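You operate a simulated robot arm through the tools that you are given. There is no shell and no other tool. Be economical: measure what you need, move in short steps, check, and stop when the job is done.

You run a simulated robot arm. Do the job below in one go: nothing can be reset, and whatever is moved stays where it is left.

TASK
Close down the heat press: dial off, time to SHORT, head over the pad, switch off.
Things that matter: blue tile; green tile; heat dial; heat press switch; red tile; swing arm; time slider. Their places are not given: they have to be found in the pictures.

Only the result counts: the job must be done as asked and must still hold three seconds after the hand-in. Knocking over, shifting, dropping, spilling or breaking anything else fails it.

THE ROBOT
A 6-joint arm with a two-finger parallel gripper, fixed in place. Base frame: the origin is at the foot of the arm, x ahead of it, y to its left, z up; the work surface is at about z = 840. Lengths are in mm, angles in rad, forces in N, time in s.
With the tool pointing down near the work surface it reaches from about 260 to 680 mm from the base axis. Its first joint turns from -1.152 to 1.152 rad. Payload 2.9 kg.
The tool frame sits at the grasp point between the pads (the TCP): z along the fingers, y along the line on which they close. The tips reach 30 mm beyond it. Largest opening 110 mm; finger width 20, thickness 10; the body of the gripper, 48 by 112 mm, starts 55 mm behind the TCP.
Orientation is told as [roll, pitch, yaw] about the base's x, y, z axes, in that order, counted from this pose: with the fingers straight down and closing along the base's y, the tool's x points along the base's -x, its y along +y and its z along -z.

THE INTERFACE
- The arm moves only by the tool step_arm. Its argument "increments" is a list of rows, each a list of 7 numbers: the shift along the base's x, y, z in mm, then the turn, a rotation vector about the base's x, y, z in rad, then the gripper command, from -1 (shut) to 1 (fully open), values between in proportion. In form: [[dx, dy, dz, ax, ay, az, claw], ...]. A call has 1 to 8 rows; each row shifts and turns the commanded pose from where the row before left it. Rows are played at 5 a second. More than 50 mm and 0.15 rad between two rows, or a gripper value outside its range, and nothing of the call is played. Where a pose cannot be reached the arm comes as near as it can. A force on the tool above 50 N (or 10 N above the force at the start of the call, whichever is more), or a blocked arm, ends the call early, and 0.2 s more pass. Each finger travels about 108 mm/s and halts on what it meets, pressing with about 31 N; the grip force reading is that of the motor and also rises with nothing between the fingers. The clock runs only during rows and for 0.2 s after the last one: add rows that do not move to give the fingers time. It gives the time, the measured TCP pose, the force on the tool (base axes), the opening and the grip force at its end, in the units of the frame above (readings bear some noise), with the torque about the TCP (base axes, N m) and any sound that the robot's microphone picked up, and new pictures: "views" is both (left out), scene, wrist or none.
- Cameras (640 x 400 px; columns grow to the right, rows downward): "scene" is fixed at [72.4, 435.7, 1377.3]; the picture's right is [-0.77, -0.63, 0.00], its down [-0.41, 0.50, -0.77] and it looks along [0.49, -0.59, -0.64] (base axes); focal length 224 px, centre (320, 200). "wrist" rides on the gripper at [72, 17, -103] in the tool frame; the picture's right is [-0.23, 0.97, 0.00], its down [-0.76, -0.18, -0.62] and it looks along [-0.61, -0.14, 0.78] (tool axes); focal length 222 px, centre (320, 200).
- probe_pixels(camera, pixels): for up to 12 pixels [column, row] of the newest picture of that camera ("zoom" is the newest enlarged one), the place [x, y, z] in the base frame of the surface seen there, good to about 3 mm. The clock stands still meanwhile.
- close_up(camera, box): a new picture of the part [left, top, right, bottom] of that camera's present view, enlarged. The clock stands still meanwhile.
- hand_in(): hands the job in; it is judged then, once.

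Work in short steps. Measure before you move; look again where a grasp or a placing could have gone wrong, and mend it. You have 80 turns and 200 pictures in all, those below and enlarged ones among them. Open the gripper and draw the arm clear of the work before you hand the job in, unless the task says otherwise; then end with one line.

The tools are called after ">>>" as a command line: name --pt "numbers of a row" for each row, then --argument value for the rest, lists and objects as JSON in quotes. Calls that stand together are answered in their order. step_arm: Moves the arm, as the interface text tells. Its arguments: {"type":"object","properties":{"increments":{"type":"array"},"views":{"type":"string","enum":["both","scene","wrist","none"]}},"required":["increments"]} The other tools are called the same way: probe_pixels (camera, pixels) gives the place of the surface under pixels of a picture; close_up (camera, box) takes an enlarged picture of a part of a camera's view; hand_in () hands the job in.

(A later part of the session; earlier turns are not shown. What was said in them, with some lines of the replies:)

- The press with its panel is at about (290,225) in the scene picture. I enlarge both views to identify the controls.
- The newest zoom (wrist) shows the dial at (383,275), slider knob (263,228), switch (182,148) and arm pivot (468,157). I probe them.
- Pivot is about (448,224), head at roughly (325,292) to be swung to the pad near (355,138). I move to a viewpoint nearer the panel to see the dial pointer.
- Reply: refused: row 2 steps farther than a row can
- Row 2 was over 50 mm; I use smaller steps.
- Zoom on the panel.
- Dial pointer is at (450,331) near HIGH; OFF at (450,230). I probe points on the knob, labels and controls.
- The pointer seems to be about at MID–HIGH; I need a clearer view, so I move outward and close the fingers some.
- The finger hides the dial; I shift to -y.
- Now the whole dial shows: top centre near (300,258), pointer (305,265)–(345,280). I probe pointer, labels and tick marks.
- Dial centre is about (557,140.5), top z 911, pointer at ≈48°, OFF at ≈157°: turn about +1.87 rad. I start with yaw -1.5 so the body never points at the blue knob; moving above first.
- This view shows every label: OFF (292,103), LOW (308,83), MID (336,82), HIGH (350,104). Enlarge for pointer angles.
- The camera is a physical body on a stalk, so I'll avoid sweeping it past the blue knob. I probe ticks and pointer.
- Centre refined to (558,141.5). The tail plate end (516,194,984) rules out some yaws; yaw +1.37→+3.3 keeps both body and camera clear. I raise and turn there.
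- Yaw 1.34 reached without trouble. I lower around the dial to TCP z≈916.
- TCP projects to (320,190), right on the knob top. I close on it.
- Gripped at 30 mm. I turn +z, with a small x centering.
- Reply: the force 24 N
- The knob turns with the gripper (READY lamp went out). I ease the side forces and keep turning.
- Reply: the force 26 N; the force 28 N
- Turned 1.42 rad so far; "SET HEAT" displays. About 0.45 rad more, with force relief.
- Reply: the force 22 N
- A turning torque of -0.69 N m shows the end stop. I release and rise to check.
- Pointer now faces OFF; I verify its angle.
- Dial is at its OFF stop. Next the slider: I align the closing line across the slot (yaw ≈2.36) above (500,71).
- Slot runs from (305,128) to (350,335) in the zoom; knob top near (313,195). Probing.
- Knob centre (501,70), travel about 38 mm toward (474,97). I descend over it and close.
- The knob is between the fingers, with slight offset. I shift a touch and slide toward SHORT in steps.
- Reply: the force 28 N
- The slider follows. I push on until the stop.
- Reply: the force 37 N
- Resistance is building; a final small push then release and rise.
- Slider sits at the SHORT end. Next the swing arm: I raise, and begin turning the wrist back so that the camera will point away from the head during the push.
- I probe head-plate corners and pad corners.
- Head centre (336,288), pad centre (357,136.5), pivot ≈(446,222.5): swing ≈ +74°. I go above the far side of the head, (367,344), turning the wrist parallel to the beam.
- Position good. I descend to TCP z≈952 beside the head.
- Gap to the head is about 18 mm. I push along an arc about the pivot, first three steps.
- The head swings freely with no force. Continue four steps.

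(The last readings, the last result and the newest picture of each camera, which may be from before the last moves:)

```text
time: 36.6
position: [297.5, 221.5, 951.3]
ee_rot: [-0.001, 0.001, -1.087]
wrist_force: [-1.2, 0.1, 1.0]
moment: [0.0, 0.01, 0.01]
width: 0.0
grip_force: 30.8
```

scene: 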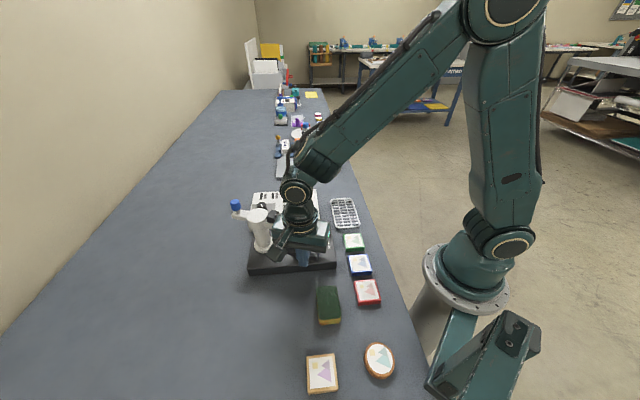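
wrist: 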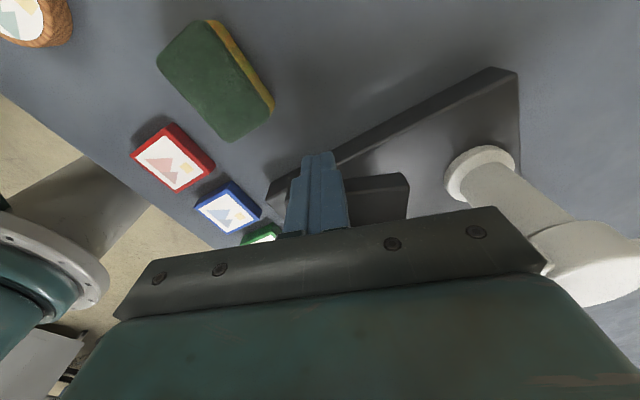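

Keep going three more steps, watching for a stop.

>>> step_arm --pt "1.1 -20.9 0 0 0 0.14 -1" --pt "4 -20.4 0 0 0 0.14 -1" --pt "5 -14.5 0 0 0 0.1 -1" --pt "0 0 0 0 0 0 -1" --views "both"

```text
time: 37.6
position: [308.2, 165.8, 954.1]
ee_rot: [0.001, 0.0, -0.709]
wrist_force: [0.0, -1.0, -0.4]
moment: [-0.02, 0.0, -0.01]
width: 0.2
grip_force: 31.3
```

scene: 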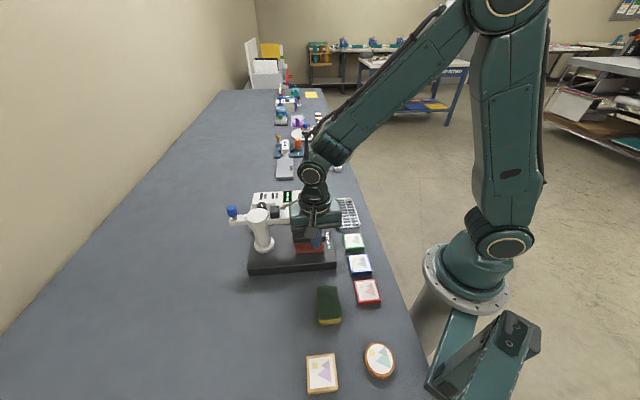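
wrist: 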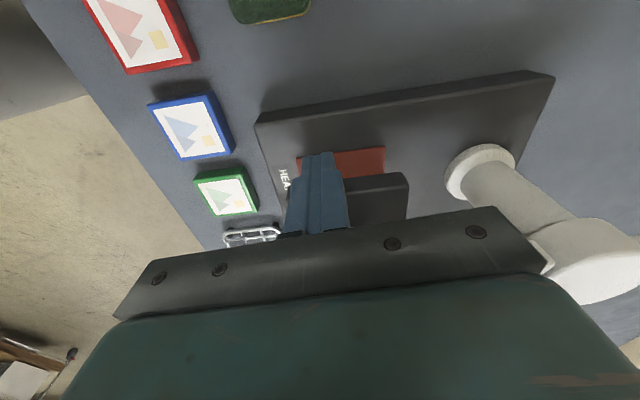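

I back off, rise, and measure where the head now is.

>>> step_arm --pt "-8 22 0 0 0 0 -1" --pt "-5 25 0 0 0 0 -1" --pt "0 0 45 0 0 0 -1" --pt "0 0 45 0 0 0 -1" --pt "0 0 45 0 0 0 -1" --pt "0 40 30 0 0 0 -1" --pt "0 40 0 0 0 0 -1" --pt "0 0 0 0 0 0 -1" --views "both"

>>> close_up --camera "scene" --box '[220, 185, 380, 285]'

```text
time: 39.4
position: [299.9, 290.6, 1117.2]
ee_rot: [0.0, 0.0, -0.71]
wrist_force: [-0.7, 0.4, 0.5]
moment: [-0.01, 0.01, 0.04]
width: 0.0
grip_force: 31.2
```

scene: 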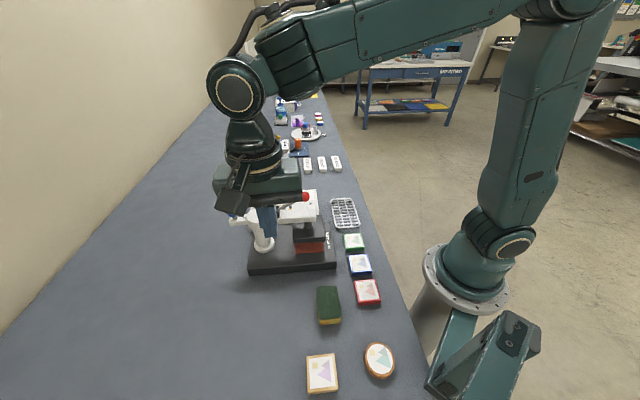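
wrist: 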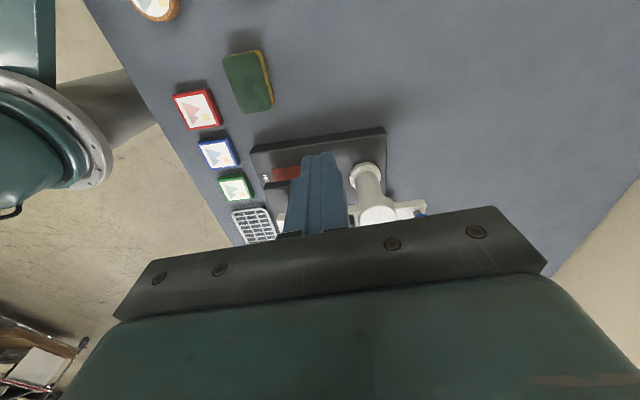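

```text
4.00 times, centred on (300, 235) of scene
```

zoom: 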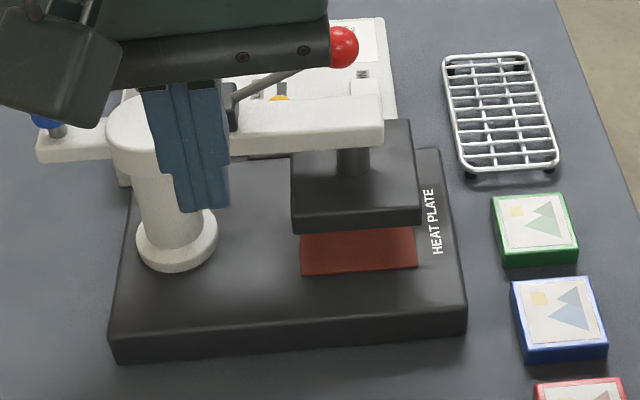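

I probe the plate's visible corners.

>>> probe_pixels --camera "zoom" --pixels '[[296, 210], [417, 206], [408, 126], [296, 160], [355, 165], [380, 128], [235, 140], [160, 130], [296, 222], [417, 220]]'

```text
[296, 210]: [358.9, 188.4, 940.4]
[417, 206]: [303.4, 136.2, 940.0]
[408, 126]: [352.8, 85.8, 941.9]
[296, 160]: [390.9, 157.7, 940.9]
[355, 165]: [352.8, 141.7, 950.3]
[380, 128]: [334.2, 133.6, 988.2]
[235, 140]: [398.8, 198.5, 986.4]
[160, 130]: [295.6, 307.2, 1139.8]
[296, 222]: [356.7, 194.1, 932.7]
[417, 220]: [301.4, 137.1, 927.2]
```

Head centre ≈(355,137.5) matches the pad centre within 2 mm and is parallel. Next the switch: I go above its OFF end (427,48) with yaw about +0.5 so the camera stays clear of the head.

>>> step_arm --pt "10 -5 40 0 0 0.149 -1" --pt "20 -40 0 0 0 0.149 -1" --pt "20 -40 0 0 0 0.149 -1" --pt "20 -40 0 0 0 0.149 -1" --pt "20 -40 0 0 0 0.149 -1" --pt "20 -40 0 0 0 0.149 -1" --pt "18 -38 0 0 0 0.149 -1" --pt "0 0 0 0 0 0.149 -1" --views "wrist"

>>> close_up --camera "scene" --box '[240, 180, 368, 260]'

```text
time: 41.2
position: [422.8, 50.5, 1158.4]
ee_rot: [-0.001, -0.001, 0.483]
wrist_force: [0.0, 0.5, -0.1]
moment: [0.0, 0.01, 0.02]
width: 0.1
grip_force: 31.6
```

wrist: 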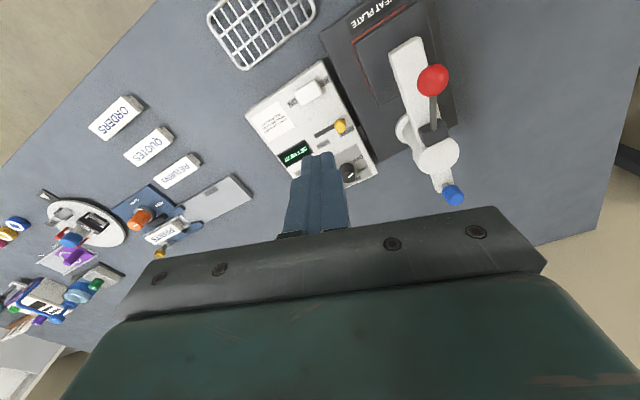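

```text
5.00 times, centred on (304, 220) of scene
```

zoom: 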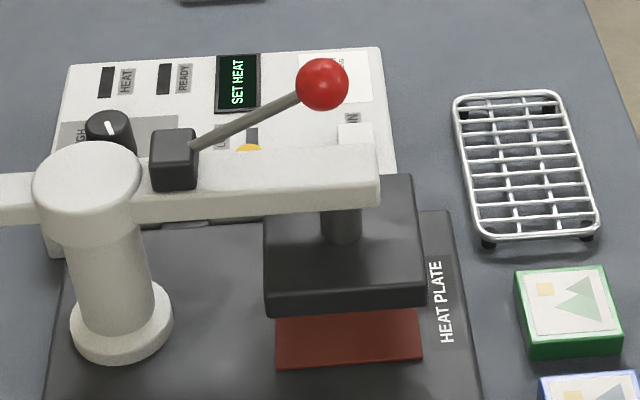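

Head is in place. I look at the switch through the wrist camera.

>>> close_up --camera "wrist" --box '[260, 60, 356, 120]'

>>> probe_pixels --camera "wrist" --pixels '[[299, 96], [303, 94], [308, 92], [313, 90], [318, 86], [432, 80]]'

```text
6.67 times, centred on (308, 90) of wrist
```

zoom: 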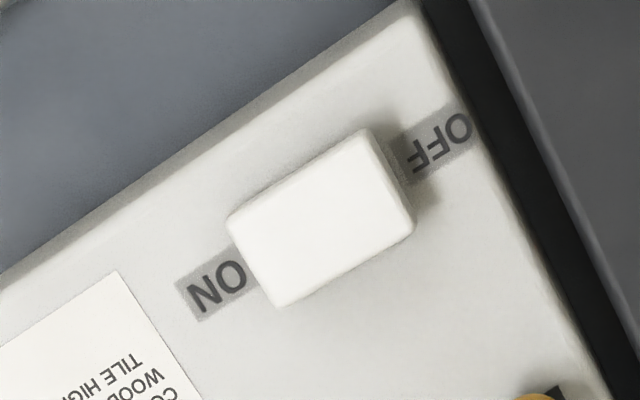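

```text
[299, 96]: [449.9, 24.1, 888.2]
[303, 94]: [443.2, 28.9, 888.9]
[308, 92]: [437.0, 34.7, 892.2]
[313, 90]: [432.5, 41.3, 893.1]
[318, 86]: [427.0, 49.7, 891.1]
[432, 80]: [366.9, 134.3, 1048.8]
```

OFF end stands higher (893 vs 888), so it is a rocker set ON. I descend over the OFF end (426,49.5) to just above.

>>> step_arm --pt "3 -1 -45 0 0 0 -1" --pt "0 0 -45 0 0 0 -1" --pt "0 0 -45 0 0 0 -1" --pt "0 0 -45 0 0 0 -1" --pt "0 0 -45 0 0 0 -1" --pt "0 0 0 0 0 0 -1" --views "wrist"

```text
time: 42.6
position: [424.4, 47.2, 935.4]
ee_rot: [0.001, 0.002, 0.483]
wrist_force: [-0.5, -0.2, -0.4]
moment: [0.0, -0.01, 0.0]
width: 0.0
grip_force: 30.8
```

wrist: 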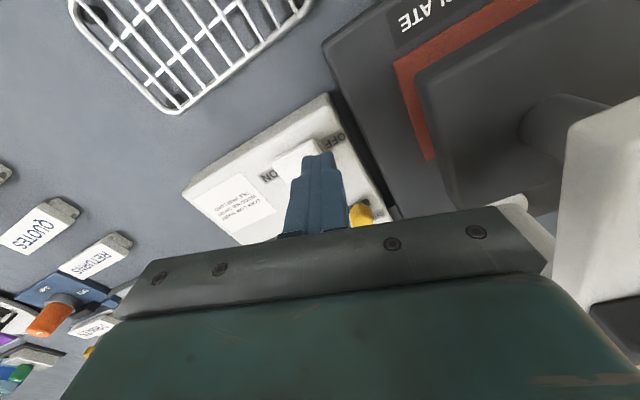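

Tip is over the OFF end. I press down in small steps.

>>> step_arm --pt "1 2 -8 0 0 0 -1" --pt "0 0 -5 0 0 0 -1" --pt "0 0 -3 0 0 0 -1" --pt "0 0 -2 0 0 0 -1" --pt "0 0 0 0 0 0 -1" --views "wrist"

```text
time: 43.6
position: [425.9, 50.8, 920.5]
ee_rot: [0.003, 0.0, 0.482]
wrist_force: [-7.6, 0.6, 13.8]
moment: [-0.03, 0.06, -0.04]
width: 0.1
grip_force: 31.1
stopped in row 4: the force on the tool passed its limit at 56 N (the readings are from after the stop); the commanded pose is now the measured one
```

wrist: 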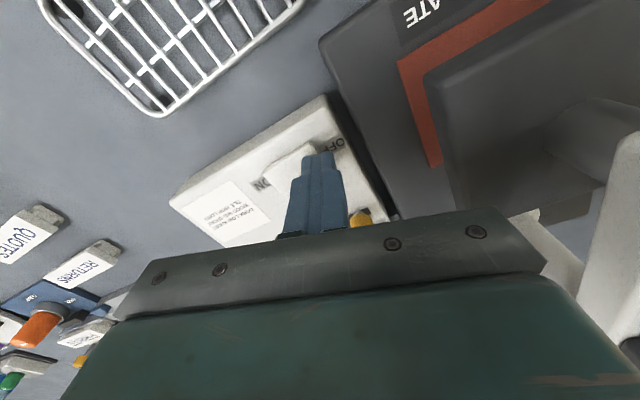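

Force spiked to 56 N. I rise and check the switch and display.

>>> step_arm --pt "0 0 40 0 0 0 -1" --pt "0 0 45 0 0 0 -1" --pt "-40 -20 45 0 0 0 -1" --pt "-20 0 0 0 0 0 -1" --pt "0 0 0 0 0 0 -1" --views "wrist"

>>> close_up --camera "wrist" --box '[220, 90, 380, 190]'

>>> close_up --camera "scene" --box '[240, 180, 368, 260]'

```text
refused: row 3 steps farther than a row can; nothing moved
```

```text
4.00 times, centred on (300, 140) of wrist
```

zoom: 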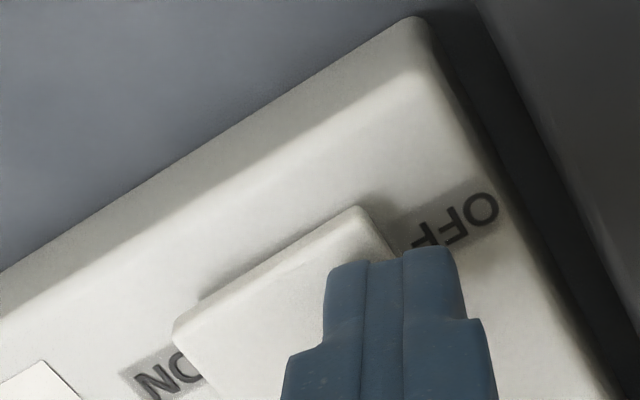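

```text
5.00 times, centred on (304, 220) of scene
```

zoom: 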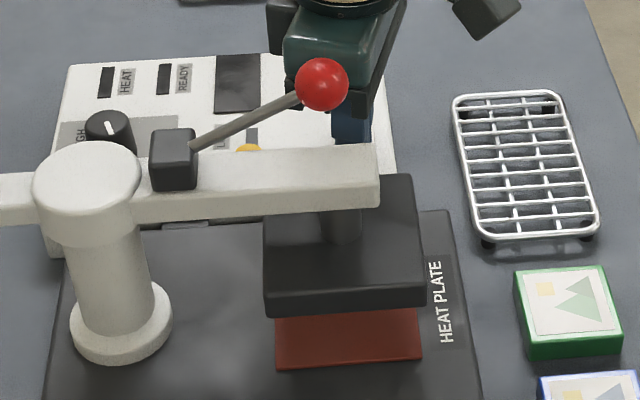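

The display went dark: switch is off. I rise straight up, open, and check everything.

>>> step_arm --pt "0 0 40 0 0 0 -1" --pt "0 0 45 0 0 0 -1" --pt "0 0 45 0 0 0 -1" --pt "0 0 45 0 0 0 -1" --pt "0 0 45 0 0 0 1" --pt "0 -30 0 0 0 0 1" --pt "0 -30 0 0 0 0 1" --pt "0 0 0 0 0 0 1" --views "both"

>>> close_up --camera "wrist" --box '[300, 20, 508, 150]'

>>> close_up --camera "scene" --box '[220, 180, 380, 280]'

```text
time: 45.4
position: [427.9, -11.0, 1141.1]
ee_rot: [0.002, -0.002, 0.485]
wrist_force: [0.2, 0.2, 0.7]
moment: [0.01, 0.0, 0.01]
width: 109.9
grip_force: 0.0
```

scene: 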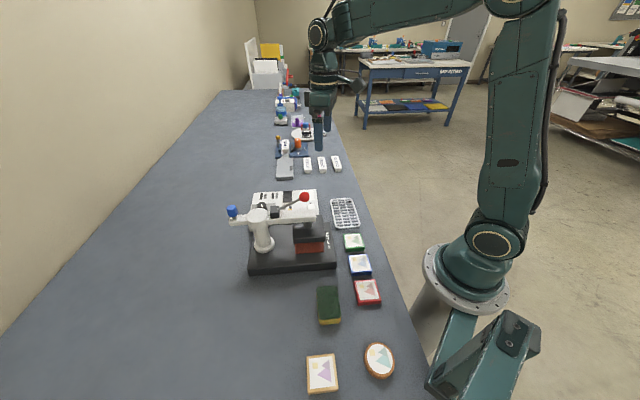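
wrist: 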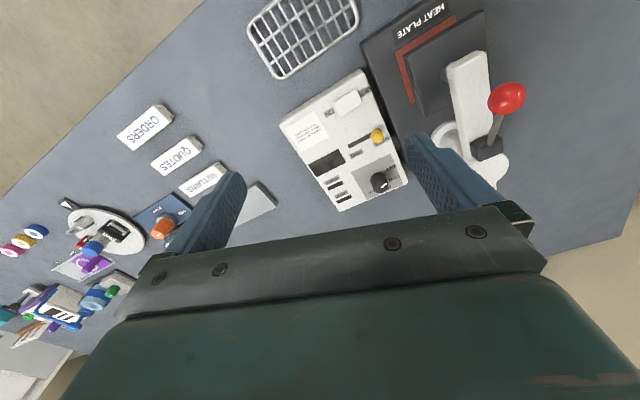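

```text
3.08 times, centred on (404, 85) of wrist
```

zoom: 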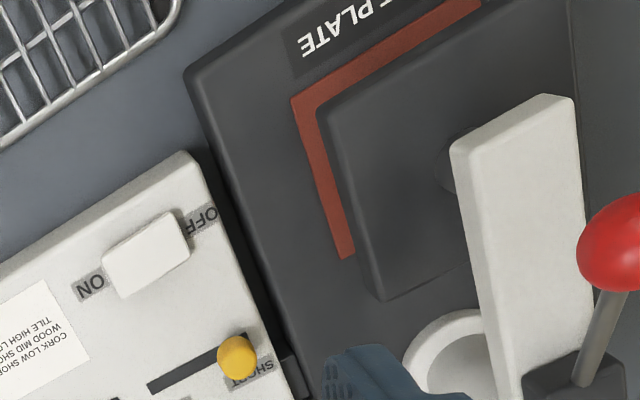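

```text
4.00 times, centred on (300, 230) of scene
```

zoom: 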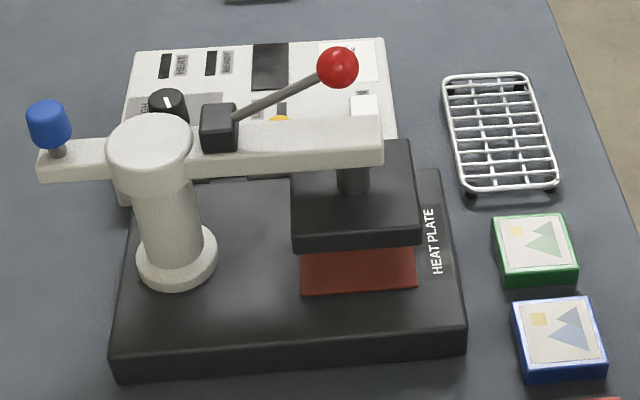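

All in place; last check of the dial pointer.

>>> close_up --camera "wrist" --box '[340, 145, 420, 195]'

```text
8.00 times, centred on (380, 170) of wrist
```

zoom: 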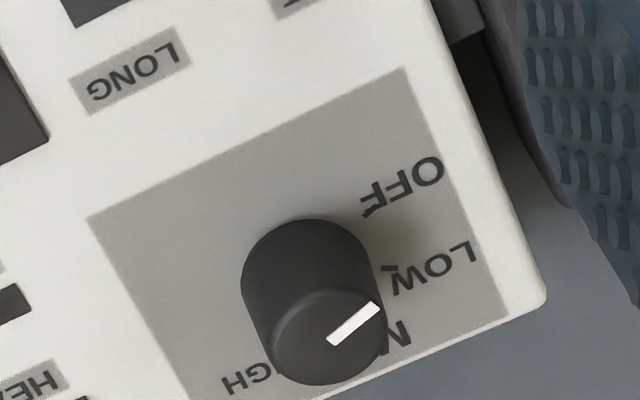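

The pointer direction deserves a measured check against the ticks.

>>> probe_pixels --camera "zoom" --pixels '[[330, 340], [376, 308], [353, 324], [372, 210], [389, 269], [272, 340], [386, 325], [330, 383], [330, 292]]'

```text
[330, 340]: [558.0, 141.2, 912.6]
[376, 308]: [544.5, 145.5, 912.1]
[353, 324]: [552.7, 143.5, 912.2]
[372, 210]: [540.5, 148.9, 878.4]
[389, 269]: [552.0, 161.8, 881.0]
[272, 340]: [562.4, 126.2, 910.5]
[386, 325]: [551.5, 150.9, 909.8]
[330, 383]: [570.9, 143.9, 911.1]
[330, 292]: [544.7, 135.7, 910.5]
```

Pointer angle ≈157° matches the OFF mark (≈155°). Dial off, slider SHORT, head over the pad, switch off, gripper open and clear: I hand in.

>>> hand_in

```text
The job is handed in.
```

The heat press is closed down and handed in: dial at OFF, time slider at SHORT, head over the pad (within about 2 mm of its centre), switch off and display dark. The gripper is open and the arm clear.
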